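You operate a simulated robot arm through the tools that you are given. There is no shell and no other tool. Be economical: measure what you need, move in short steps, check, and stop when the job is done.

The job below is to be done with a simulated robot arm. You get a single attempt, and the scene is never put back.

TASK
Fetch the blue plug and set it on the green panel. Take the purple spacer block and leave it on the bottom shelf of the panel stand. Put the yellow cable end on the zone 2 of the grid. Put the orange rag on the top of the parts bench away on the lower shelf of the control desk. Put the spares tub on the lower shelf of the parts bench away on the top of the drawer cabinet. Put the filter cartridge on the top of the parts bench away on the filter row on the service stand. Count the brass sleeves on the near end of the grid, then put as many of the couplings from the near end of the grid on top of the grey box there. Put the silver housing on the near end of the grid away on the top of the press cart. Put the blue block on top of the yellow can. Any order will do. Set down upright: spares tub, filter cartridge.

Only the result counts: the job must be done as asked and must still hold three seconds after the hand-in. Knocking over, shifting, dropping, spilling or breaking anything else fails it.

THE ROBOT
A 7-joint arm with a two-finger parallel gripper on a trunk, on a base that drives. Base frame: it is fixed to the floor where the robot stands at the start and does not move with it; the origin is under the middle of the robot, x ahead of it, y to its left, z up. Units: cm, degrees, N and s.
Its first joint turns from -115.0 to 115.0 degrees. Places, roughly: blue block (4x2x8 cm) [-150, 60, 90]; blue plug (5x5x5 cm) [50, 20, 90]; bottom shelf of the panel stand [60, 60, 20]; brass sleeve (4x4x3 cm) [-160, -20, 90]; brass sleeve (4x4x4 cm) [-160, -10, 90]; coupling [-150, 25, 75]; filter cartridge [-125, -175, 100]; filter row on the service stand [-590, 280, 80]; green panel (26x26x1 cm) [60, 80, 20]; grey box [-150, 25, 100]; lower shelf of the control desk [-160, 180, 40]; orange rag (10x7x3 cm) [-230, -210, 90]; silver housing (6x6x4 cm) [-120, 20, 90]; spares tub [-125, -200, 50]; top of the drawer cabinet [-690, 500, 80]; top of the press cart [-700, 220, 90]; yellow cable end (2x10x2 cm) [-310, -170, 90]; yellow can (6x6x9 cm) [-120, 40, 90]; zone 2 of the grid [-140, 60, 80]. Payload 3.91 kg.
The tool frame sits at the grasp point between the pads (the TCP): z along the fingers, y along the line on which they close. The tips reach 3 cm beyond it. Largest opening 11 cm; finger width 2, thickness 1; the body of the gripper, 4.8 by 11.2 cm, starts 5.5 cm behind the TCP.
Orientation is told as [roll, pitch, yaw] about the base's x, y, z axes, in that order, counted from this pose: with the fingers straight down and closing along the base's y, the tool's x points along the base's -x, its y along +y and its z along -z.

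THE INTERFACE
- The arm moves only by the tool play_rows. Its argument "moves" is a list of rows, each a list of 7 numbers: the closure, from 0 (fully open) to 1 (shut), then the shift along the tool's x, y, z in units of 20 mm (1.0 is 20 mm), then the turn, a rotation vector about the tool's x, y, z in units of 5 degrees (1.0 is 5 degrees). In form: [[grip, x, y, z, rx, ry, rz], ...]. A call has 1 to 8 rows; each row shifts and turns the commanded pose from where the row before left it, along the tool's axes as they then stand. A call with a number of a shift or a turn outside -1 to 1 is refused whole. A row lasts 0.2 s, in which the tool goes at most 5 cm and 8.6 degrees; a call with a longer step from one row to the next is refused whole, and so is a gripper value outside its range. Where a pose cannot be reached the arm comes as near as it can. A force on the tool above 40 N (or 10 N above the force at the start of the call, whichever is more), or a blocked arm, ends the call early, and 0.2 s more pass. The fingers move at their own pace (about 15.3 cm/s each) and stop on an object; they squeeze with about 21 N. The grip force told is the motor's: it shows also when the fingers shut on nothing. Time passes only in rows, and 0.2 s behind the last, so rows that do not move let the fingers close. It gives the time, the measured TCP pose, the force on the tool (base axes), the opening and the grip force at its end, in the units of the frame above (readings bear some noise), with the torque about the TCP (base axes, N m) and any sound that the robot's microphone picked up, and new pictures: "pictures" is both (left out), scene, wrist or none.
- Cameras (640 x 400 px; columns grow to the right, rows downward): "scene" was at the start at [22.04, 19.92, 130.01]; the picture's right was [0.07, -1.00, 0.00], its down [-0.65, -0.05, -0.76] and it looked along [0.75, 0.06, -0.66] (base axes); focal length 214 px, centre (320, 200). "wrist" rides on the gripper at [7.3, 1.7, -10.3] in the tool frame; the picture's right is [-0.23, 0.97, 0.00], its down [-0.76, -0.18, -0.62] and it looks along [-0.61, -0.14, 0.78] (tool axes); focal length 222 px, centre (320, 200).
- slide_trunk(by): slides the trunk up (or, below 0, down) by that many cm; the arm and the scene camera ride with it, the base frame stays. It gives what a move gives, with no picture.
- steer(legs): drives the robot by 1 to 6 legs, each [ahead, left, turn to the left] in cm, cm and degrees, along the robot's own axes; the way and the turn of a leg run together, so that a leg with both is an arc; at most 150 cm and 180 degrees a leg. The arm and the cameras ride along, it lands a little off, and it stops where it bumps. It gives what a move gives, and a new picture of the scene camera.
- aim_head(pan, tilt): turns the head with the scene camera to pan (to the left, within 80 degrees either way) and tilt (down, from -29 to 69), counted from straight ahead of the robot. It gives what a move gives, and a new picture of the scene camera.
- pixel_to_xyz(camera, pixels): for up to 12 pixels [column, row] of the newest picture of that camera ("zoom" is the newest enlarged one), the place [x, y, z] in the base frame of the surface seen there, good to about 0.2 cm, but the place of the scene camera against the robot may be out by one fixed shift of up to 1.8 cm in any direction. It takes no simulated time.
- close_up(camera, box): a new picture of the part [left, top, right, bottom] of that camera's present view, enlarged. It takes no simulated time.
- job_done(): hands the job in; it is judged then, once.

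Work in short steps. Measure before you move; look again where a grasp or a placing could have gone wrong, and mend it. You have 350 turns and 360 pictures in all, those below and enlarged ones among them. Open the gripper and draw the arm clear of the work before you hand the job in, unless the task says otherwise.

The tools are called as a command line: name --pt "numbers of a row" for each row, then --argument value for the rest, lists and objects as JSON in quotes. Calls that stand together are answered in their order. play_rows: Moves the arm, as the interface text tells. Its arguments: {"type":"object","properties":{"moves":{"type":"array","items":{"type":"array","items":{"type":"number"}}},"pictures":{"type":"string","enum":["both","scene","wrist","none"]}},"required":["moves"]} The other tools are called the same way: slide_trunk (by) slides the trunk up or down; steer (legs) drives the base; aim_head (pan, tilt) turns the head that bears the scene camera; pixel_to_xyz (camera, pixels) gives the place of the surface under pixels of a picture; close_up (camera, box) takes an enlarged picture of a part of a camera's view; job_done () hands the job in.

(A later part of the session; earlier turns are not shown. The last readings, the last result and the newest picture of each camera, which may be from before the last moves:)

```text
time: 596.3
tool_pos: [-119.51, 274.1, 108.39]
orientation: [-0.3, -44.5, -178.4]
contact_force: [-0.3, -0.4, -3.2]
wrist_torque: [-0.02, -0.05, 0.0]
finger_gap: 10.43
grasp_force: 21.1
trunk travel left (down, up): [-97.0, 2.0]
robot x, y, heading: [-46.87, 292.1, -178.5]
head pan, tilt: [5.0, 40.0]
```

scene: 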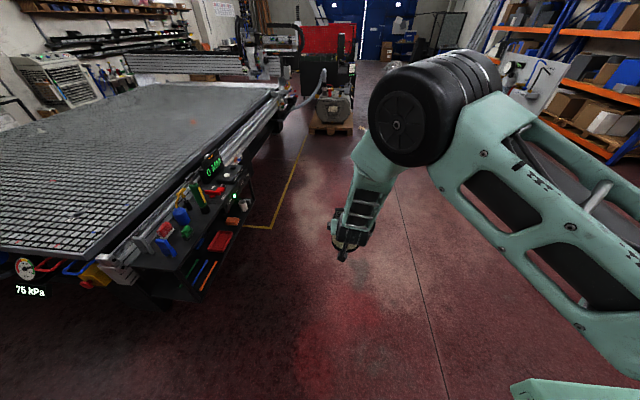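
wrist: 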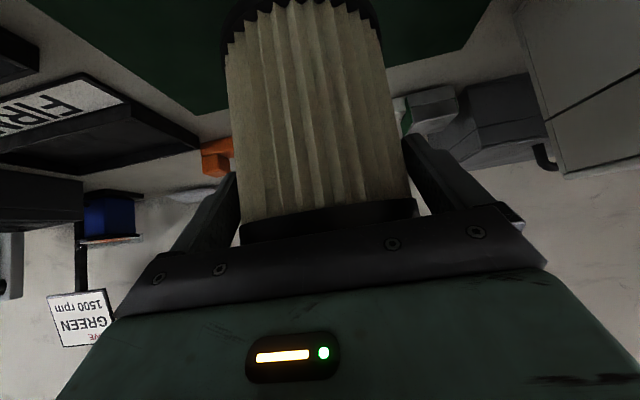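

steer --legs '[[140, -18, 1.5], [140, -18, 0], [140, -14, 0], [125, -26, 0], [0, 0, 88.5]]'

aim_head --pan 5 --tilt 40

```text
time: 626.1
tool_pos: [-577.68, 283.68, 108.4]
orientation: [-0.4, -44.5, -94.1]
contact_force: [0.0, 0.0, -3.1]
wrist_torque: [0.05, -0.01, 0.03]
finger_gap: 10.41
grasp_force: 21.2
trunk travel left (down, up): [-97.0, 2.0]
robot x, y, heading: [-588.83, 358.26, -94.4]
head pan, tilt: [5.0, 40.0]
```

scene: 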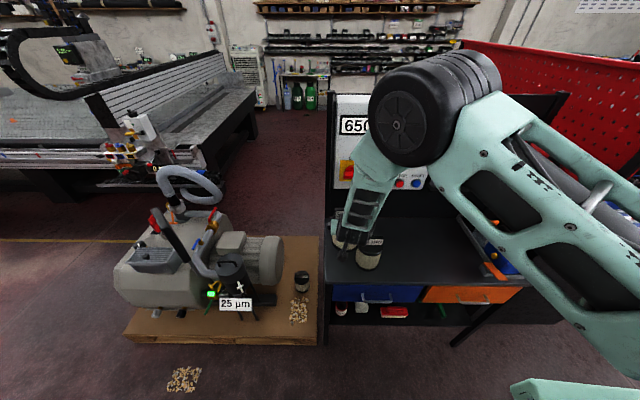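

```text
time: 626.7
tool_pos: [-577.72, 283.79, 108.36]
orientation: [-0.3, -44.5, -94.0]
contact_force: [0.2, -1.5, -3.1]
wrist_torque: [0.06, -0.01, -0.02]
finger_gap: 10.44
grasp_force: 21.0
trunk travel left (down, up): [-97.0, 2.0]
robot x, y, heading: [-588.39, 358.21, -94.3]
head pan, tilt: [5.0, 40.0]
```

scene: 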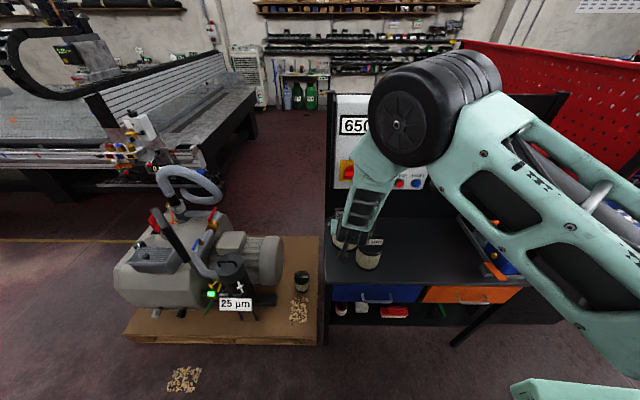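

close_up --camera "scene" --box '[310, 170, 530, 310]'

pixel_to_xyz --camera "scene" --pixels '[[368, 262], [372, 241], [400, 240], [420, 265], [440, 240], [335, 275], [335, 230], [500, 280], [480, 240], [330, 260], [400, 275]]'

play_rows --pt "1 0 0 0 0 0 0" --pictures "wrist"

```text
2.86 times, centred on (420, 240) of scene
```

zoom: 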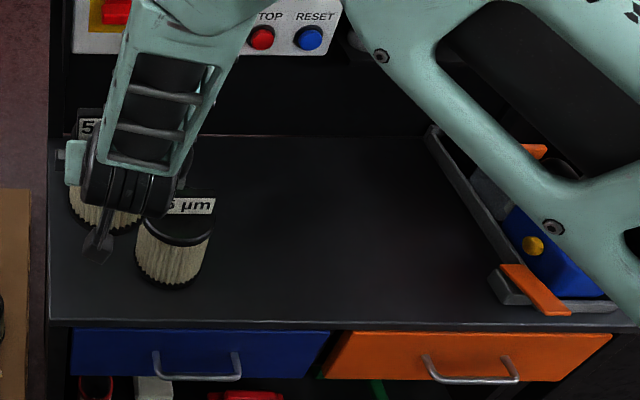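

```text
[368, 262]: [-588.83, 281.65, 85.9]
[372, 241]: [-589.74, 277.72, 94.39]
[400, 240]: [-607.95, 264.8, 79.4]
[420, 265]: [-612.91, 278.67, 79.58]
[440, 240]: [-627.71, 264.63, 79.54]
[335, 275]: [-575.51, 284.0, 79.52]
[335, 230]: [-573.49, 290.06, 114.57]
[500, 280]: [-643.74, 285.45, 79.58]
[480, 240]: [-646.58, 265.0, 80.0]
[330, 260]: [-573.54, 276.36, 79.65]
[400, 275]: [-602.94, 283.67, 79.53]
```

```text
time: 627.1
tool_pos: [-577.7, 283.7, 108.34]
orientation: [-0.3, -44.5, -94.2]
contact_force: [-0.1, 0.7, -2.9]
wrist_torque: [0.04, 0.0, 0.0]
finger_gap: 10.43
grasp_force: 21.3
trunk travel left (down, up): [-97.0, 2.0]
robot x, y, heading: [-588.27, 358.04, -94.7]
head pan, tilt: [5.0, 40.0]
```

wrist: 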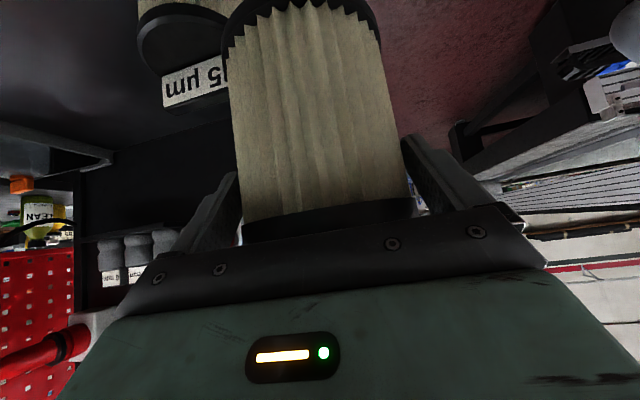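

Existing cartridge stands at ≈(-588,279). I'll place ours beside it at x≈-602. Back off, straighten, strafe, look.

steer --legs '[[-14, 0, 0], [0, -22, 4.4]]'

aim_head --pan 15 --tilt 45

play_rows --pt "1 0 0 0 0 0 0" --pictures "wrist"

```text
time: 629.7
tool_pos: [-593.32, 299.13, 108.41]
orientation: [-0.4, -44.6, -89.7]
contact_force: [0.3, -0.4, -3.7]
wrist_torque: [0.03, 0.0, -0.02]
finger_gap: 10.45
grasp_force: 21.1
trunk travel left (down, up): [-97.0, 2.0]
robot x, y, heading: [-609.45, 372.62, -90.1]
head pan, tilt: [5.0, 40.0]
```

scene: 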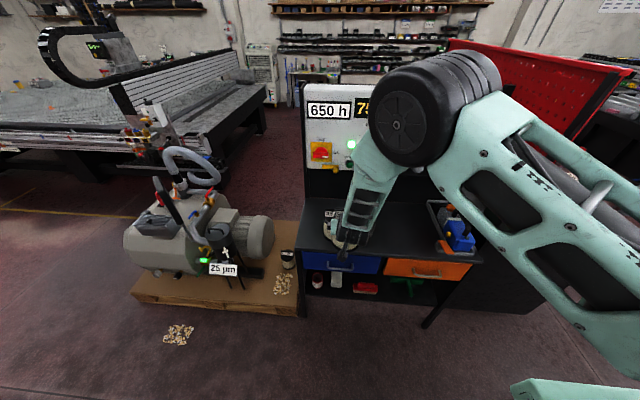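

```text
time: 630.4
tool_pos: [-593.24, 299.12, 108.44]
orientation: [-0.2, -44.5, -89.7]
contact_force: [-0.1, -0.3, -2.5]
wrist_torque: [0.03, 0.02, -0.04]
finger_gap: 10.43
grasp_force: 21.1
trunk travel left (down, up): [-97.0, 2.0]
robot x, y, heading: [-609.67, 372.6, -90.0]
head pan, tilt: [15.0, 45.0]
```

scene: 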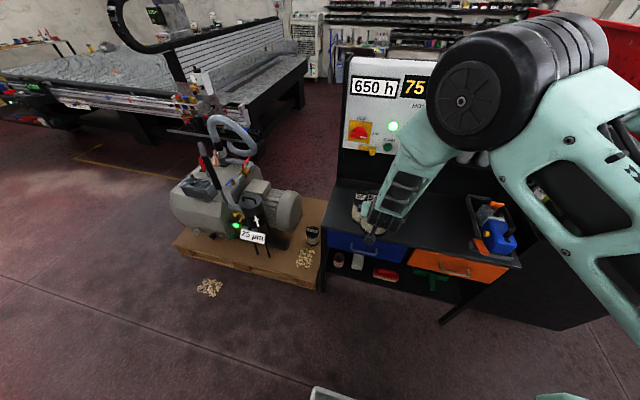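

```text
time: 630.8
tool_pos: [-593.37, 299.21, 108.47]
orientation: [-0.3, -44.4, -89.6]
contact_force: [-0.4, 0.1, -2.8]
wrist_torque: [0.05, 0.0, 0.0]
finger_gap: 10.42
grasp_force: 20.4
trunk travel left (down, up): [-97.0, 2.0]
robot x, y, heading: [-609.31, 372.43, -89.9]
head pan, tilt: [15.0, 45.0]
```

wrist: 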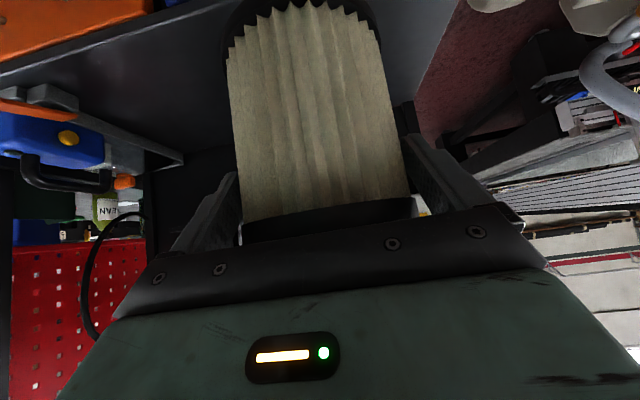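

close_up --camera "scene" --box '[320, 170, 460, 260]'

pixel_to_xyz --camera "zoom" --pixels '[[165, 230], [150, 200], [190, 250], [175, 120], [200, 140], [230, 160], [150, 260], [180, 180]]'

```text
4.44 times, centred on (390, 215) of scene
```

zoom: 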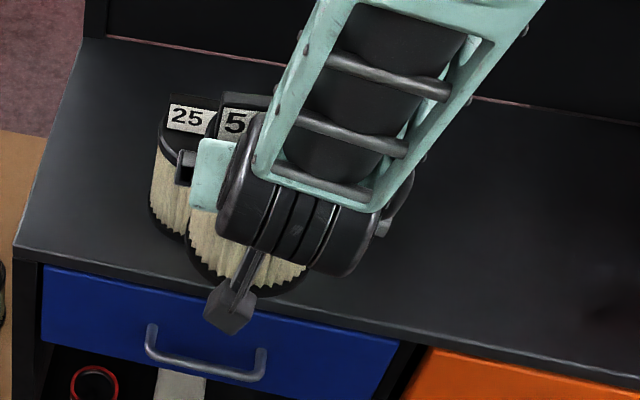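

```text
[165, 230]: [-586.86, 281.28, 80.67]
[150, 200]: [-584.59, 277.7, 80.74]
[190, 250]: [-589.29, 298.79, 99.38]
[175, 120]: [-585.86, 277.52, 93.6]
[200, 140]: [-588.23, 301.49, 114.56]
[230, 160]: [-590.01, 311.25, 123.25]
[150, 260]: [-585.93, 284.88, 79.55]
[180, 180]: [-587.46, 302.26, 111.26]
```

Existing "25 µm" axis ≈ (-587.8, 278.8). Target axis (-601, 279). Drive right/ahead, then move with the arm.

steer --legs '[[10, -7.7, 0]]'

play_rows --pt "1 -0.6 0 0.7 0 0 0" --pt "1 -0.6 0 0.7 0 0 0" --pt "1 -0.6 0 0.7 0 0 0" --pt "1 -0.6 0 0.7 0 0 0" --pt "1 -0.6 0 0.7 0 0 0" --pictures "both"

```text
time: 632.1
tool_pos: [-600.77, 289.03, 108.35]
orientation: [-0.4, -44.5, -89.6]
contact_force: [0.5, -0.4, -2.9]
wrist_torque: [0.09, 0.0, -0.04]
finger_gap: 10.45
grasp_force: 21.1
trunk travel left (down, up): [-97.0, 2.0]
robot x, y, heading: [-617.0, 362.41, -89.9]
head pan, tilt: [15.0, 45.0]
```

scene: 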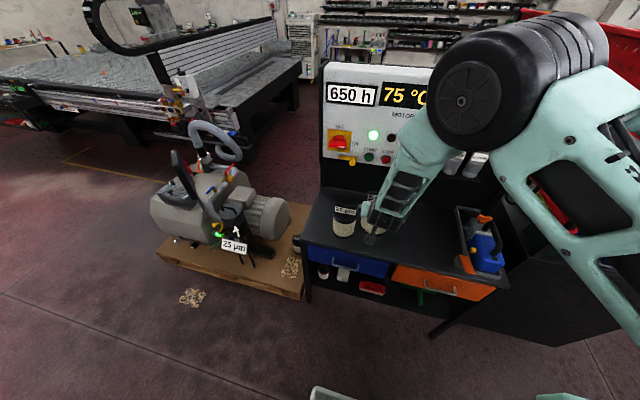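

```text
time: 633.3
tool_pos: [-600.68, 279.59, 107.59]
orientation: [-0.3, -44.5, -89.6]
contact_force: [0.3, 0.1, -3.0]
wrist_torque: [0.09, 0.0, -0.02]
finger_gap: 10.41
grasp_force: 21.2
trunk travel left (down, up): [-97.0, 2.0]
robot x, y, heading: [-617.05, 361.82, -89.7]
head pan, tilt: [15.0, 45.0]
```

scene: 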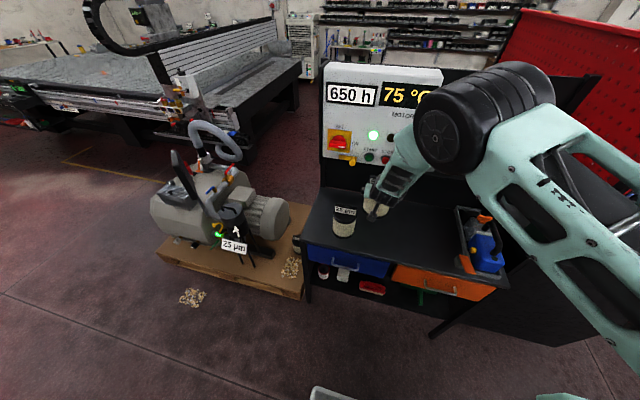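
wrist: 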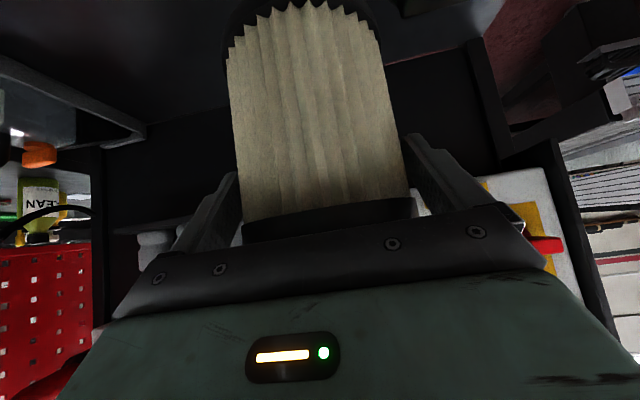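

pixel_to_xyz --camera "scene" --pixels '[[344, 222], [333, 225], [355, 225], [345, 236], [375, 205], [345, 212], [365, 240], [385, 225]]'

close_up --camera "scene" --box '[310, 170, 430, 270]'

```text
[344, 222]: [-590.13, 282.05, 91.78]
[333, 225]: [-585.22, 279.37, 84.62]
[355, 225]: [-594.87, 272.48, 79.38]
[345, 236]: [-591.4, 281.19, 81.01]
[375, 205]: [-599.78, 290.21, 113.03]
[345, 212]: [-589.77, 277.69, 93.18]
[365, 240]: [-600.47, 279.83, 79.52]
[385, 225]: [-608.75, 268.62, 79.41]
```

```text
4.00 times, centred on (370, 220) of scene
```

zoom: 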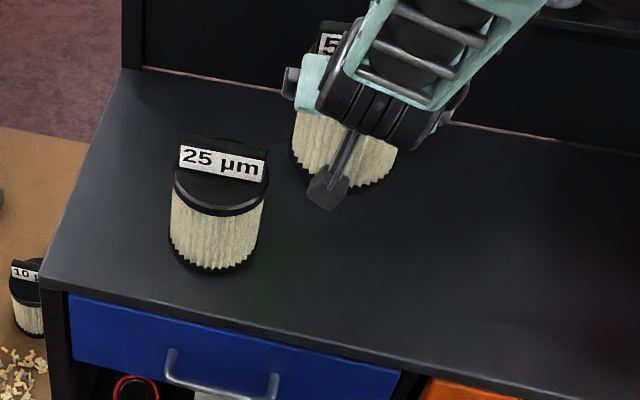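

Existing cap's right edge ≈ -594; shift right to x=-604.5 and descend ~15.8 cm.

play_rows --pt "1 0 -0.95 0 0 0 0" --pt "1 0 -0.95 0 0 0 0" --pt "1 0.92 0 0.87 0 0 0" --pt "1 0.92 0 0.87 0 0 0" --pt "1 0.92 0 0.87 0 0 0" --pt "1 0.92 0 0.87 0 0 0" --pt "1 0.92 0 0.87 0 0 0" --pt "1 0.92 0 0.87 0 0 0" --pictures "both"

```text
time: 635.1
tool_pos: [-604.69, 279.95, 92.42]
orientation: [-0.2, -44.5, -89.5]
contact_force: [0.7, 0.3, -2.9]
wrist_torque: [0.07, 0.0, -0.01]
finger_gap: 10.4
grasp_force: 21.4
trunk travel left (down, up): [-97.0, 2.0]
robot x, y, heading: [-617.15, 362.41, -90.0]
head pan, tilt: [15.0, 45.0]
```

scene: 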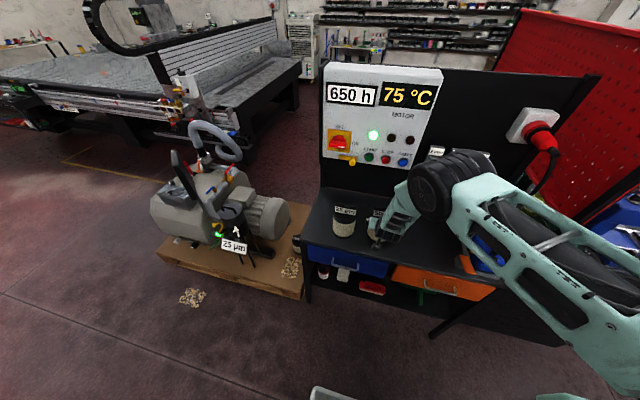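
wrist: 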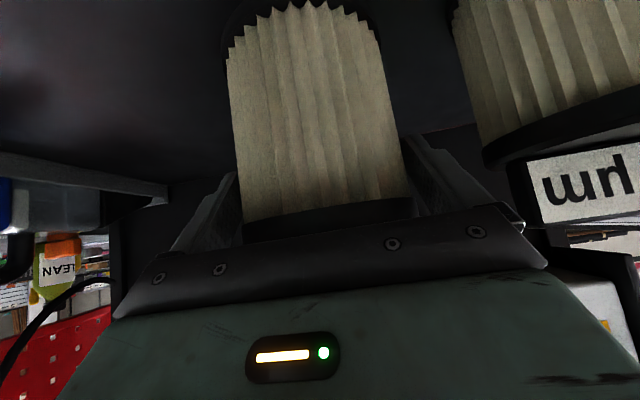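

Lower 2.2 cm then feel for contact.

play_rows --pt "1 0.3 0 0.3 0 0 0" --pt "1 0.3 0 0.3 0 0 0" --pt "1 0.2 0 0.2 0 0 0" --pt "1 0 0 0 0 0 0" --pictures "none"

play_rows --pt "1 0.08 0 0.08 0 0 0" --pt "1 0 0 0 0 0 0" --pictures "none"

play_rows --pt "1 0.08 0 0.08 0 0 0" --pt "1 0 0 0 0 0 0" --pictures "none"

```text
time: 636.1
tool_pos: [-604.56, 280.27, 90.12]
orientation: [-0.2, -44.5, -89.6]
contact_force: [0.6, -0.4, -3.1]
wrist_torque: [0.05, -0.04, 0.01]
finger_gap: 10.43
grasp_force: 21.2
trunk travel left (down, up): [-97.0, 2.0]
robot x, y, heading: [-616.97, 362.27, -90.0]
head pan, tilt: [15.0, 45.0]
```

```text
time: 636.7
tool_pos: [-604.69, 280.18, 90.06]
orientation: [-0.4, -44.5, -89.6]
contact_force: [-0.1, -0.2, -2.9]
wrist_torque: [0.04, 0.01, 0.01]
finger_gap: 10.41
grasp_force: 20.8
trunk travel left (down, up): [-97.0, 2.0]
robot x, y, heading: [-617.55, 362.35, -89.8]
head pan, tilt: [15.0, 45.0]
```

```text
time: 637.3
tool_pos: [-604.62, 280.15, 89.77]
orientation: [-0.3, -44.5, -89.5]
contact_force: [-0.2, -0.8, -2.5]
wrist_torque: [0.04, -0.01, 0.02]
finger_gap: 10.42
grasp_force: 21.0
trunk travel left (down, up): [-97.0, 2.0]
robot x, y, heading: [-616.72, 362.2, -89.8]
head pan, tilt: [15.0, 45.0]
```

play_rows --pt "1 0.07 0 0.07 0 0 0" --pt "1 0 0 0 0 0 0" --pictures "none"

play_rows --pt "1 0.05 0 0.05 0 0 0" --pt "1 0 0 0 0 0 0" --pictures "none"

```text
time: 637.9
tool_pos: [-604.64, 280.2, 89.65]
orientation: [-0.2, -44.7, -89.7]
contact_force: [0.4, 2.4, 7.9]
wrist_torque: [0.06, -0.56, 0.07]
finger_gap: 10.43
grasp_force: 21.0
trunk travel left (down, up): [-97.0, 2.0]
robot x, y, heading: [-617.12, 362.6, -90.2]
head pan, tilt: [15.0, 45.0]
```

```text
time: 638.5
tool_pos: [-604.69, 280.11, 89.56]
orientation: [-0.3, -44.9, -89.7]
contact_force: [-1.5, 1.8, 19.1]
wrist_torque: [-0.31, -0.1, -0.26]
finger_gap: 10.45
grasp_force: 21.2
trunk travel left (down, up): [-97.0, 2.0]
robot x, y, heading: [-617.48, 362.45, -89.8]
head pan, tilt: [15.0, 45.0]
```

Seated. Open fully and retreat slowly along the tool axis.

play_rows --pt "1 -0.04 0 -0.04 0 0 0" --pt "0 0 0 0 0 0 0" --pt "0 0 0 0 0 0 0" --pt "0 0 0 0 0 0 0" --pt "0 0 0 -0.2 0 0 0" --pt "0 0 0 -0.3 0 0 0" --pt "0 0 0 0 0 0 0" --pictures "wrist"

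```text
time: 640.1
tool_pos: [-604.82, 280.99, 90.23]
orientation: [-0.3, -44.5, -89.7]
contact_force: [-0.4, -0.3, 1.0]
wrist_torque: [-0.01, -0.02, 0.02]
finger_gap: 11.01
grasp_force: 0.0
trunk travel left (down, up): [-97.0, 2.0]
robot x, y, heading: [-617.28, 362.15, -90.0]
head pan, tilt: [15.0, 45.0]
```

wrist: 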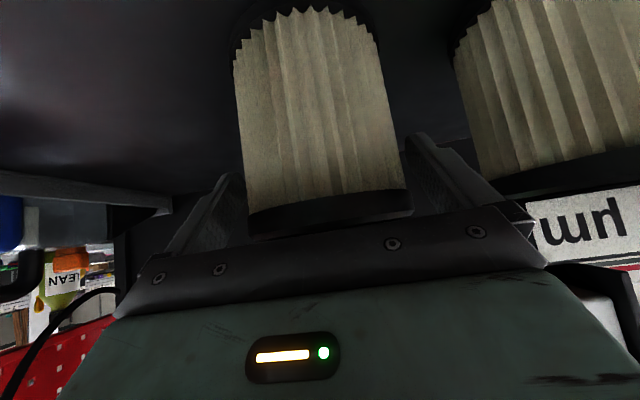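

play_rows --pt "0 0 0.07 0 0 0 0" --pt "0 0 0 -0.4 0 0 0" --pt "0 0 0 -0.6 0 0 0" --pt "0 0 0 -0.8 0 0 0" --pt "0 0 0 -1 0 0 0" --pt "0 0 0 -1 0 0 0" --pt "0 0 0 -1 0 0 0" --pt "0 0 0 -1 0 0 0" --pictures "both"

```text
time: 641.9
tool_pos: [-604.51, 289.1, 98.46]
orientation: [-0.5, -44.5, -89.5]
contact_force: [0.1, 0.1, -1.6]
wrist_torque: [0.0, 0.0, 0.0]
finger_gap: 11.0
grasp_force: 0.0
trunk travel left (down, up): [-97.0, 2.0]
robot x, y, heading: [-616.62, 362.19, -89.9]
head pan, tilt: [15.0, 45.0]
```

scene: 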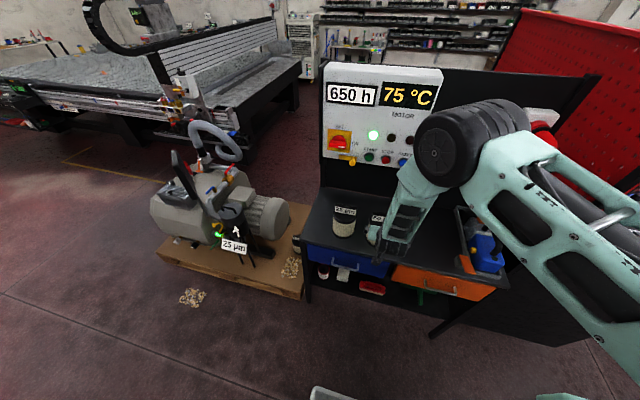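
wrist: 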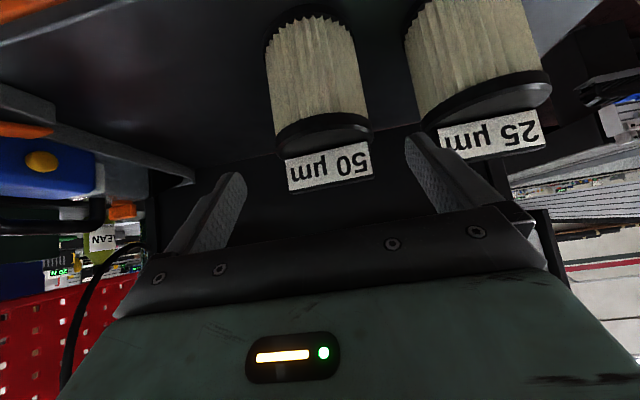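

The 50 µm cartridge stands beside the 25 µm one. Now back to the parts bench for the tub.

steer --legs '[[-5, 0, 0], [0, 0, 90], [140, -14, 0], [140, -14, 0], [140, -18, 0], [140, -20, 0]]'

steer --legs '[[15, 0, -90], [140, 0, 0], [140, 0, 0], [105, 0, 0], [0, -55, 0]]'

aim_head --pan -5 --tilt 35

```text
time: 673.1
tool_pos: [14.92, 311.95, 98.57]
orientation: [-0.4, -44.5, -0.2]
contact_force: [0.3, 0.2, 0.5]
wrist_torque: [0.03, -0.01, 0.01]
finger_gap: 11.01
grasp_force: 0.1
trunk travel left (down, up): [-97.0, 2.0]
robot x, y, heading: [-58.42, 300.07, -0.3]
head pan, tilt: [15.0, 45.0]
```

scene: 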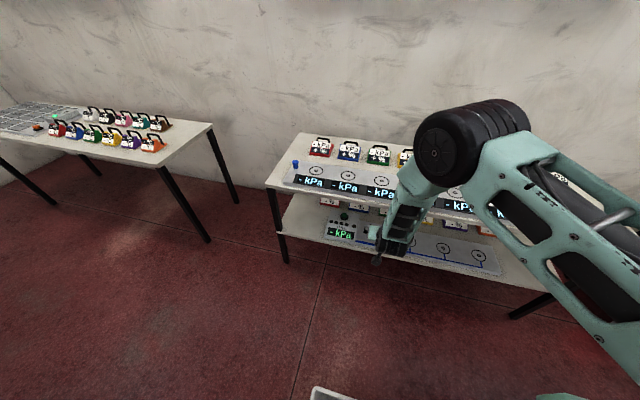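

```text
time: 697.2
tool_pos: [-63.69, -174.54, 98.85]
orientation: [1.3, -44.7, -88.6]
contact_force: [15.5, -2.6, -1.7]
wrist_torque: [0.02, 0.14, -0.34]
finger_gap: 10.22
grasp_force: 0.0
trunk travel left (down, up): [-97.0, 2.0]
robot x, y, heading: [-79.08, -101.56, -89.2]
head pan, tilt: [15.0, 45.0]
stopped in leg 5: the force on the tool passed its limit (the readings are from after the stop); the commanded pose is now the measured one
```

scene: 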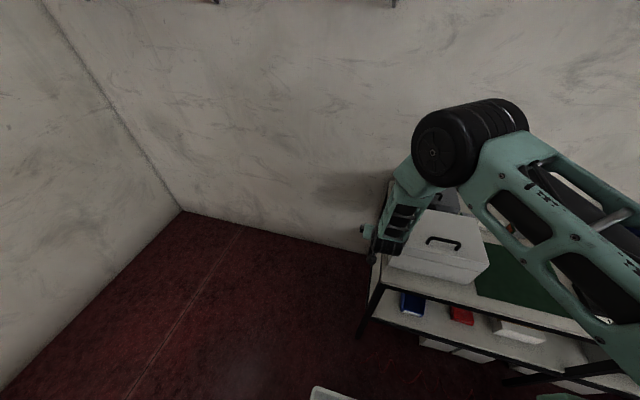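

```text
time: 698.1
tool_pos: [-63.98, -174.61, 98.62]
orientation: [1.2, -44.7, -88.7]
contact_force: [23.8, -0.2, -0.2]
wrist_torque: [-0.04, 0.29, -0.66]
finger_gap: 9.8
grasp_force: 0.0
trunk travel left (down, up): [-97.0, 2.0]
robot x, y, heading: [-78.82, -101.91, -89.4]
head pan, tilt: [-5.0, 35.0]
```

scene: 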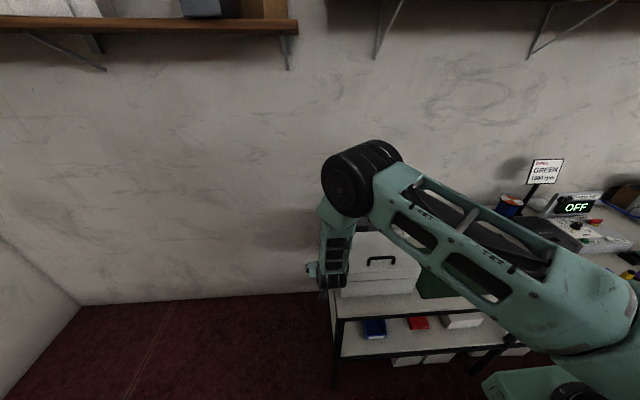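

I bumped the white toolbox's side; move away left at once and inspect.

steer --legs '[[0, 14, 0]]'

close_up --camera "scene" --box '[330, 180, 620, 380]'

```text
time: 699.4
tool_pos: [-50.35, -174.42, 98.81]
orientation: [1.2, -44.6, -88.7]
contact_force: [-0.2, -0.2, 0.0]
wrist_torque: [-0.02, -0.01, -0.01]
finger_gap: 10.98
grasp_force: 0.0
trunk travel left (down, up): [-97.0, 2.0]
robot x, y, heading: [-65.42, -101.81, -89.3]
head pan, tilt: [-5.0, 35.0]
```

scene: 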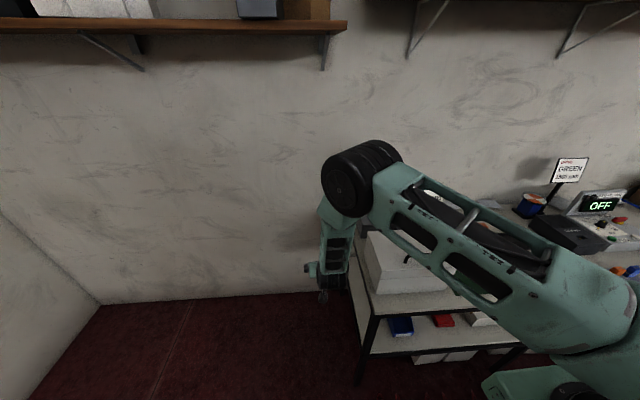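

```text
2.00 times, centred on (475, 280) of scene
```

zoom: 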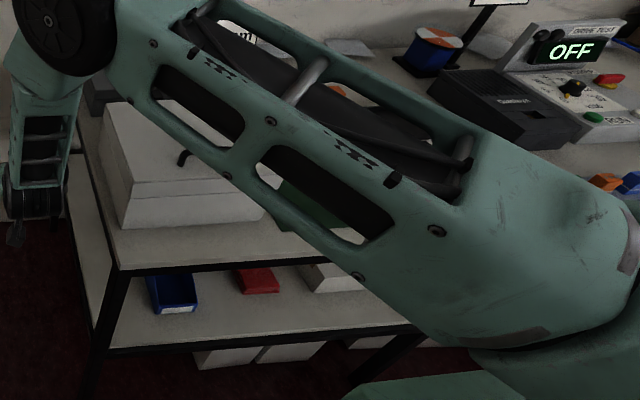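

pixel_to_xyz --camera "zoom" --pixels '[[172, 290], [172, 305], [150, 285], [195, 300], [258, 282], [330, 278], [110, 270], [125, 225], [180, 230], [215, 320]]'

close_up --camera "scene" --box '[370, 290, 530, 370]'

```text
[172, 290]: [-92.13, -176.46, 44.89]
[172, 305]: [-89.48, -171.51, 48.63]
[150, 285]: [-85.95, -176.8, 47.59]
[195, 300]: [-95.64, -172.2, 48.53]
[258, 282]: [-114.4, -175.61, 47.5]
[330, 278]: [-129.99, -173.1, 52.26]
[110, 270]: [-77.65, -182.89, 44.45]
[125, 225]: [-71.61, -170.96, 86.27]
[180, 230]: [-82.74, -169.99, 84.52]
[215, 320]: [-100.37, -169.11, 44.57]
```

```text
4.00 times, centred on (450, 330) of scene
```

zoom: 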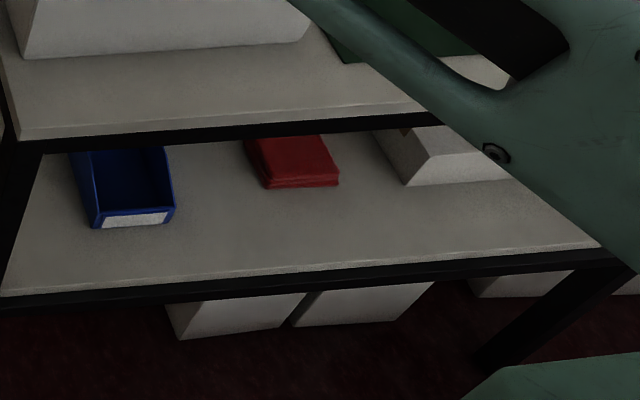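

Lower the trunk to look into the lower shelf.

slide_trunk --by -40

aim_head --pan -25 --tilt 25

close_up --camera "scene" --box '[200, 180, 520, 380]'

```text
time: 703.2
tool_pos: [-50.32, -174.45, 58.76]
orientation: [1.2, -44.6, -88.7]
contact_force: [0.0, -0.1, -0.1]
wrist_torque: [0.01, -0.02, -0.02]
finger_gap: 10.99
grasp_force: 0.0
trunk travel left (down, up): [-57.0, 42.0]
robot x, y, heading: [-65.27, -101.6, -89.1]
head pan, tilt: [-5.0, 35.0]
```

```text
time: 704.1
tool_pos: [-50.25, -174.44, 58.81]
orientation: [1.2, -44.7, -88.7]
contact_force: [0.0, 0.1, 0.3]
wrist_torque: [0.02, -0.03, 0.02]
finger_gap: 11.03
grasp_force: 0.1
trunk travel left (down, up): [-57.0, 42.0]
robot x, y, heading: [-65.31, -101.83, -89.3]
head pan, tilt: [-25.0, 25.0]
```

scene: 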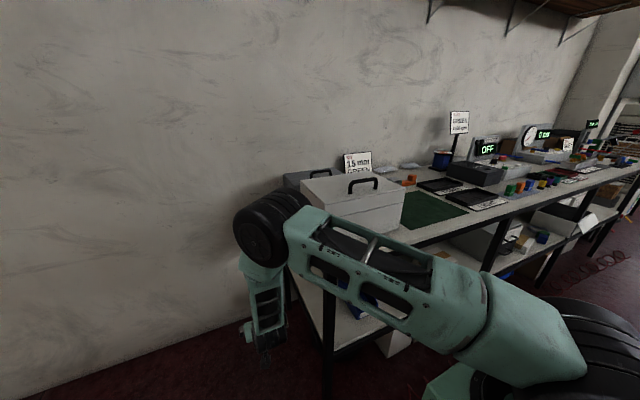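

```text
2.00 times, centred on (360, 280) of scene
```

zoom: 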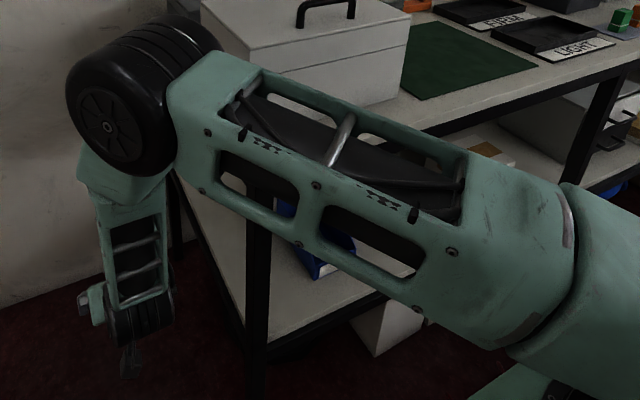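

Use the wrist camera: back off 20 cm and strafe right to x≈-120 with the tool at shelf height.

steer --legs '[[-20, 0, -0.8], [0, -68, 0]]'

play_rows --pt "0 0 0 0 0 0 0" --pictures "wrist"

aim_head --pan 0 --tilt 30

```text
time: 709.0
tool_pos: [-120.66, -154.17, 58.74]
orientation: [1.2, -44.6, -90.3]
contact_force: [-1.4, 0.2, -0.9]
wrist_torque: [0.0, -0.01, 0.0]
finger_gap: 10.98
grasp_force: 0.1
trunk travel left (down, up): [-57.0, 42.0]
robot x, y, heading: [-133.8, -80.7, -91.0]
head pan, tilt: [-25.0, 25.0]
```

scene: 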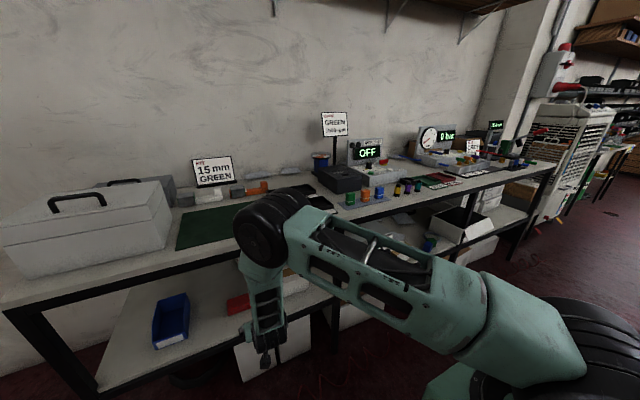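

```text
time: 709.4
tool_pos: [-120.62, -154.06, 58.71]
orientation: [1.2, -44.6, -90.3]
contact_force: [1.0, 0.8, 0.1]
wrist_torque: [0.03, -0.03, -0.01]
finger_gap: 11.01
grasp_force: 0.1
trunk travel left (down, up): [-57.0, 42.0]
robot x, y, heading: [-133.39, -80.88, -90.8]
head pan, tilt: [-25.0, 25.0]
```

wrist: 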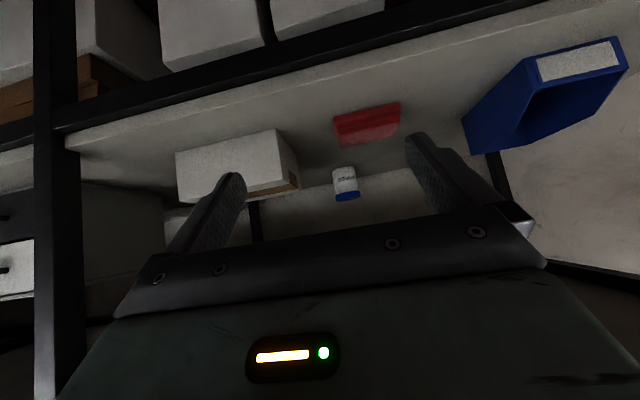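

```text
time: 710.3
tool_pos: [-120.68, -154.21, 58.71]
orientation: [1.2, -44.7, -90.3]
contact_force: [0.3, -0.2, 0.0]
wrist_torque: [0.0, -0.02, 0.01]
finger_gap: 11.0
grasp_force: 0.1
trunk travel left (down, up): [-57.0, 42.0]
robot x, y, heading: [-133.86, -80.99, -90.7]
head pan, tilt: [0.0, 30.0]
```

scene: 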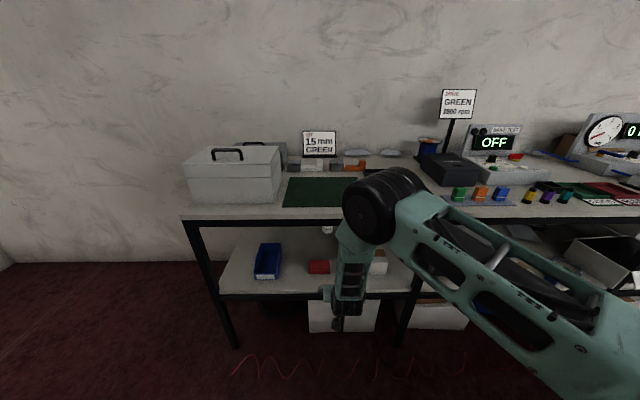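

A small labelled tub with blue lid is at (345,180) in the wrist view. Zoom and measure.

close_up --camera "wrist" --box '[160, 90, 420, 220]'

pixel_to_xyz --camera "wrist" --pixels '[[345, 178], [333, 175], [357, 172], [345, 167], [346, 196], [335, 195], [358, 192], [365, 125], [335, 130], [400, 115], [275, 150], [297, 185]]'

```text
2.46 times, centred on (290, 155) of wrist
```

zoom: 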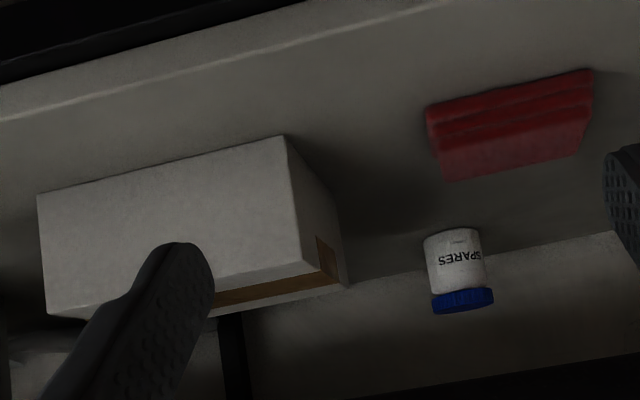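

```text
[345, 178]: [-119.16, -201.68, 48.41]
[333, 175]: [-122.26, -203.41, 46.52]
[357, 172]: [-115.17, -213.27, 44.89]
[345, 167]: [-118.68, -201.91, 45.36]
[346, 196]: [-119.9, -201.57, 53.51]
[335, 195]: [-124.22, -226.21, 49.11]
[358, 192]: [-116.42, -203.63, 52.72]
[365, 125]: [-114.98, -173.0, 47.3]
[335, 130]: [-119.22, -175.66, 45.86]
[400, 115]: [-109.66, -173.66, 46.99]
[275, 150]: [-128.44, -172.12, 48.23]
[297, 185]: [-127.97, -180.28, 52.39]
```

The "SPARES" tub is at about x=-119.3, front y=-201.6, z 45–54.5. I need a flatter tool (60°) and a lower trunk so the forearm enters beneath the bench top. Lower trunk 35 and raise the arm correspondingly.

slide_trunk --by -35

play_rows --pt "0.18 -1 0 -1 0 -1 0" --pt "0.18 -1 0 -1 0 -1 0" --pt "0.18 -1 0 -1 0 -1 0" --pt "0.18 -1 0 -0.6 0 0 0" --pt "0.18 -1 0 -0.6 0 0 0" --pt "0.18 -1 0 -0.6 0 0 0" --pt "0.18 -1 0 -0.6 0 0 0" --pt "0.18 -1 0 -0.6 0 0 0" --pictures "none"

play_rows --pt "0.18 -1 0 -0.6 0 0 0" --pt "0.18 -1 0 -0.6 0 0 0" --pt "0.18 -1 0 -0.6 0 0 0" --pt "0.18 -0.5 0 -0.3 0 0 0" --pictures "both"

```text
time: 713.7
tool_pos: [-120.73, -154.16, 23.72]
orientation: [1.1, -44.8, -90.4]
contact_force: [-0.2, -0.1, 0.6]
wrist_torque: [0.0, 0.0, 0.03]
finger_gap: 11.04
grasp_force: 0.1
trunk travel left (down, up): [-22.0, 77.0]
robot x, y, heading: [-133.7, -80.86, -90.9]
head pan, tilt: [0.0, 30.0]
```

```text
time: 715.5
tool_pos: [-121.12, -153.39, 43.85]
orientation: [1.6, -59.5, -91.0]
contact_force: [-0.1, -0.2, 0.7]
wrist_torque: [-0.02, 0.01, 0.0]
finger_gap: 9.06
grasp_force: 0.1
trunk travel left (down, up): [-22.0, 77.0]
robot x, y, heading: [-133.46, -80.68, -91.3]
head pan, tilt: [0.0, 30.0]
```

```text
time: 716.5
tool_pos: [-121.24, -153.03, 52.01]
orientation: [1.6, -59.7, -91.0]
contact_force: [-0.1, 0.0, -0.3]
wrist_torque: [0.03, -0.02, 0.0]
finger_gap: 9.03
grasp_force: 0.0
trunk travel left (down, up): [-22.0, 77.0]
robot x, y, heading: [-133.62, -80.68, -90.7]
head pan, tilt: [0.0, 30.0]
```

scene: 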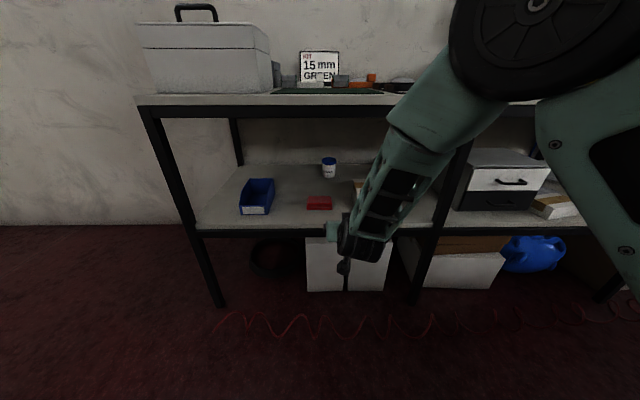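
wrist: 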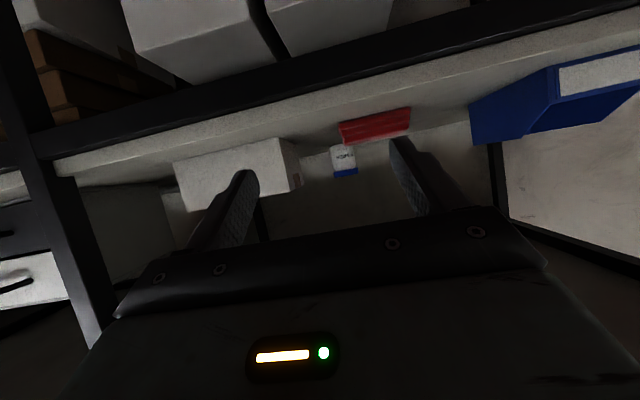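

View is clear. Extend the arm forward 25 cm and up 4, correcting roll and centring on the tub.

play_rows --pt "0.18 -0.8 0.11 0.98 0.32 0 0" --pt "0.18 -0.8 0.11 0.98 0 0 0" --pt "0.18 -0.8 0.11 0.98 0 0 0" --pt "0.18 -0.8 0.11 0.98 0 0 0" --pt "0.18 -0.8 0.11 0.98 0 0 0" --pictures "none"

play_rows --pt "0.18 -0.8 0.11 0.98 0 0 0" --pt "0.18 -0.8 0.11 0.98 0 0 0" --pt "0.18 -0.8 0.11 0.98 0 0 0" --pt "0.18 -0.8 0.11 0.98 0 0 0" --pt "0.18 -0.8 0.11 0.98 0 0 0" --pictures "both"

```text
time: 717.7
tool_pos: [-120.07, -165.78, 54.1]
orientation: [0.1, -59.7, -91.1]
contact_force: [0.8, -0.5, -0.6]
wrist_torque: [0.01, 0.0, 0.01]
finger_gap: 8.98
grasp_force: 0.0
trunk travel left (down, up): [-22.0, 77.0]
robot x, y, heading: [-133.76, -80.79, -90.8]
head pan, tilt: [0.0, 30.0]
```

```text
time: 718.9
tool_pos: [-119.2, -178.1, 56.02]
orientation: [0.1, -59.7, -91.1]
contact_force: [0.5, 0.1, 0.1]
wrist_torque: [0.0, 0.01, -0.04]
finger_gap: 9.03
grasp_force: 0.0
trunk travel left (down, up): [-22.0, 77.0]
robot x, y, heading: [-133.73, -80.8, -90.9]
head pan, tilt: [0.0, 30.0]
```

scene: 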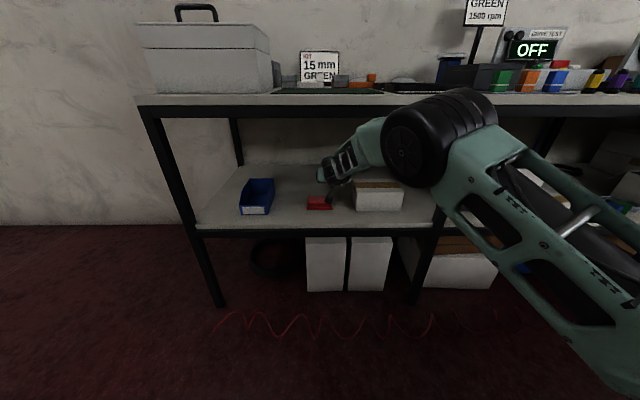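
wrist: 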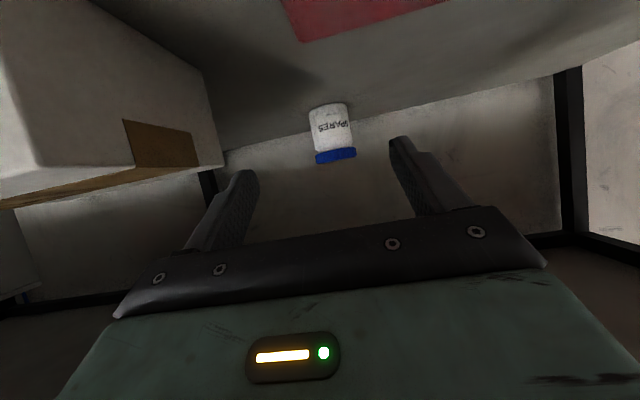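

Check elbow height against the bench edge and re-measure the tub.

pixel_to_xyz --camera "scene" --pixels '[[400, 155], [375, 140], [375, 125], [440, 100], [350, 155], [470, 97], [320, 105], [330, 98]]'

pixel_to_xyz --camera "wrist" --pixels '[[332, 128], [313, 125], [351, 118], [318, 155], [354, 150], [335, 155], [330, 108], [340, 15], [205, 120], [450, 95]]'

```text
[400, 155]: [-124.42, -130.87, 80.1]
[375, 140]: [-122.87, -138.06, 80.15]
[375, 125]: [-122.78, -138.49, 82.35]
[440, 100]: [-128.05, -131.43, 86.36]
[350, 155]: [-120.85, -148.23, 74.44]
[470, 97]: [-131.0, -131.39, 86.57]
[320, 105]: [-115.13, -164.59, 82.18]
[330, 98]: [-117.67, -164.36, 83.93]
```

```text
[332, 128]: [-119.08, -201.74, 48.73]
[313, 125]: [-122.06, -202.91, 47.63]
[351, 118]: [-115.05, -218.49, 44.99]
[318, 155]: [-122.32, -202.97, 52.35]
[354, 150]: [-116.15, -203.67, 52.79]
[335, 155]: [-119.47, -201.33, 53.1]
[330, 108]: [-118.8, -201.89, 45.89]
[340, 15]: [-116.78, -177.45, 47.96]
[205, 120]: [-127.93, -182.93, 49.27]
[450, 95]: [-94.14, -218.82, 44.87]
```

The forearm would touch the bench edge; lower the trunk 14 more and raise the arm to keep TCP at ~53.

steer --legs '[[-14, 0, 0.8]]'

slide_trunk --by -14

play_rows --pt "0.18 -1 0 -0.4 0 0 0" --pt "0.18 -1 0 -0.4 0 0 0" --pt "0.18 -1 0 -0.4 0 0 0" --pt "0.18 -1 0 -0.4 0 0 0" --pt "0.18 -1 0 -0.4 0 0 0" --pt "0.18 -0.2 0 0.3 0 0 0" --pictures "scene"

```text
time: 720.0
tool_pos: [-118.24, -176.29, 56.07]
orientation: [0.1, -59.7, -90.3]
contact_force: [0.0, 0.3, 0.5]
wrist_torque: [-0.01, 0.01, -0.03]
finger_gap: 9.05
grasp_force: 0.1
trunk travel left (down, up): [-22.0, 77.0]
robot x, y, heading: [-133.65, -78.95, -90.2]
head pan, tilt: [0.0, 30.0]
stopped in leg 1: the robot was blocked; the commanded pose is now the measured one
```

scene: 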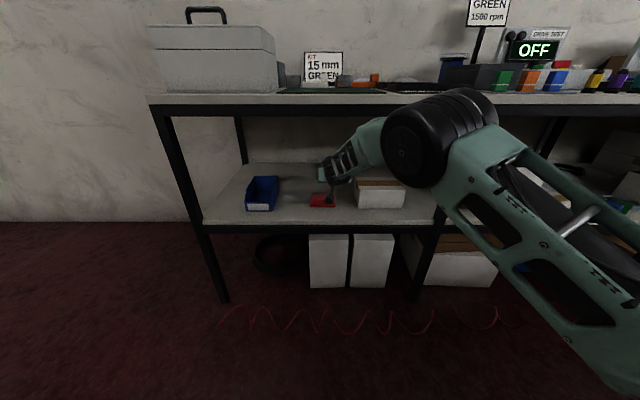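

```text
time: 720.9
tool_pos: [-118.34, -176.61, 50.34]
orientation: [1.4, -61.1, -91.8]
contact_force: [-1.7, 3.0, 11.9]
wrist_torque: [-0.24, -0.49, 0.04]
finger_gap: 8.96
grasp_force: 0.1
trunk travel left (down, up): [-14.6, 84.4]
robot x, y, heading: [-133.64, -78.73, -90.2]
head pan, tilt: [0.0, 30.0]
stopped: the force on the tool passed its limit (the readings are from after the stop); the commanded pose is now the measured one
```

```text
time: 722.3
tool_pos: [-118.22, -178.47, 60.87]
orientation: [1.2, -60.9, -91.5]
contact_force: [-0.5, -0.3, 1.3]
wrist_torque: [-0.03, -0.02, 0.01]
finger_gap: 9.03
grasp_force: 0.1
trunk travel left (down, up): [-14.6, 84.4]
robot x, y, heading: [-133.8, -78.71, -90.1]
head pan, tilt: [0.0, 30.0]
```

scene: 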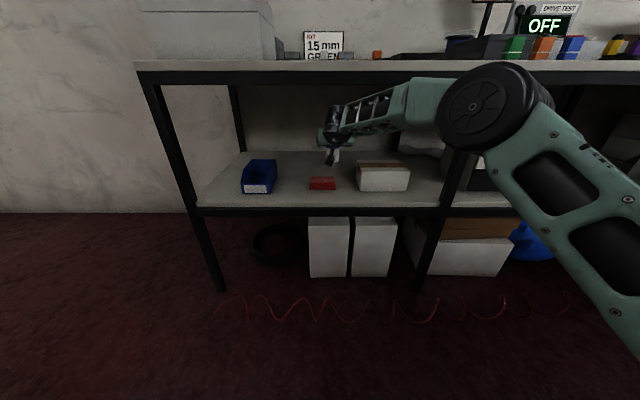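

The arm is now nearly level. I steepen the tool to 50° for camera clearance, lower trunk 7 and check the view.

play_rows --pt "0.18 0 0 0 0.25 1 0" --pt "0.18 0 0 0 0 1 0" --pt "0.18 0 0 0 0 0 0" --pictures "none"

slide_trunk --by -5

play_rows --pt "0.18 0 0 0 0 0 0" --pictures "both"

```text
time: 723.1
tool_pos: [-118.29, -178.69, 60.91]
orientation: [-0.2, -50.8, -91.4]
contact_force: [-1.0, 0.5, -0.7]
wrist_torque: [-0.02, -0.01, 0.02]
finger_gap: 8.99
grasp_force: 0.1
trunk travel left (down, up): [-14.6, 84.4]
robot x, y, heading: [-133.74, -79.0, -90.1]
head pan, tilt: [0.0, 30.0]
```

```text
time: 724.0
tool_pos: [-118.22, -178.61, 55.77]
orientation: [-0.1, -51.0, -91.4]
contact_force: [0.0, -0.5, 0.6]
wrist_torque: [0.01, -0.02, 0.0]
finger_gap: 9.03
grasp_force: 0.1
trunk travel left (down, up): [-9.6, 89.4]
robot x, y, heading: [-133.59, -78.82, -90.4]
head pan, tilt: [0.0, 30.0]
```

```text
time: 724.4
tool_pos: [-118.19, -178.68, 55.93]
orientation: [-0.1, -50.9, -91.4]
contact_force: [-0.2, 0.3, -0.4]
wrist_torque: [0.01, 0.01, 0.0]
finger_gap: 9.03
grasp_force: 0.0
trunk travel left (down, up): [-9.6, 89.4]
robot x, y, heading: [-133.5, -78.89, -90.2]
head pan, tilt: [0.0, 30.0]
```

scene: 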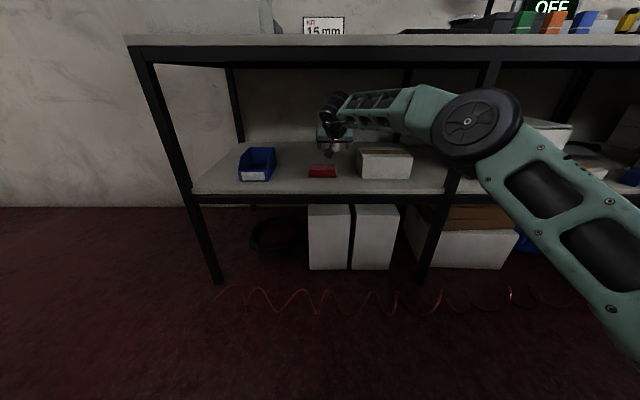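
wrist: 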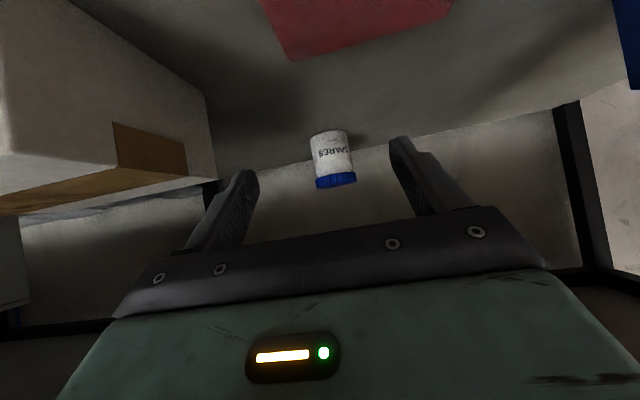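

pixel_to_xyz --camera "scene" --pixels '[[420, 95], [390, 100], [470, 100], [440, 90], [330, 60], [370, 95], [322, 172]]'

pixel_to_xyz --camera "wrist" --pixels '[[333, 150], [313, 150], [352, 142], [336, 180], [318, 178], [355, 176], [330, 133], [355, 20], [300, 55]]'

```text
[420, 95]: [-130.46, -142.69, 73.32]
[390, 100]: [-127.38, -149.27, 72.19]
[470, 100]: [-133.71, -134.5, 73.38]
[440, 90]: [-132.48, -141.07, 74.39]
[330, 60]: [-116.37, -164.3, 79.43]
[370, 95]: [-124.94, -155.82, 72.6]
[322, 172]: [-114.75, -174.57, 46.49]
```

```text
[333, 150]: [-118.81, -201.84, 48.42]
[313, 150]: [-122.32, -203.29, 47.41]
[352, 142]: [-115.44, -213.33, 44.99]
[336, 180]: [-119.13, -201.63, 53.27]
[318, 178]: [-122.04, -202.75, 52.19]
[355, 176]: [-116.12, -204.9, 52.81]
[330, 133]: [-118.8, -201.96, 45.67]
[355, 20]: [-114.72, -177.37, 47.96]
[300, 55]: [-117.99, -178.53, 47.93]
```

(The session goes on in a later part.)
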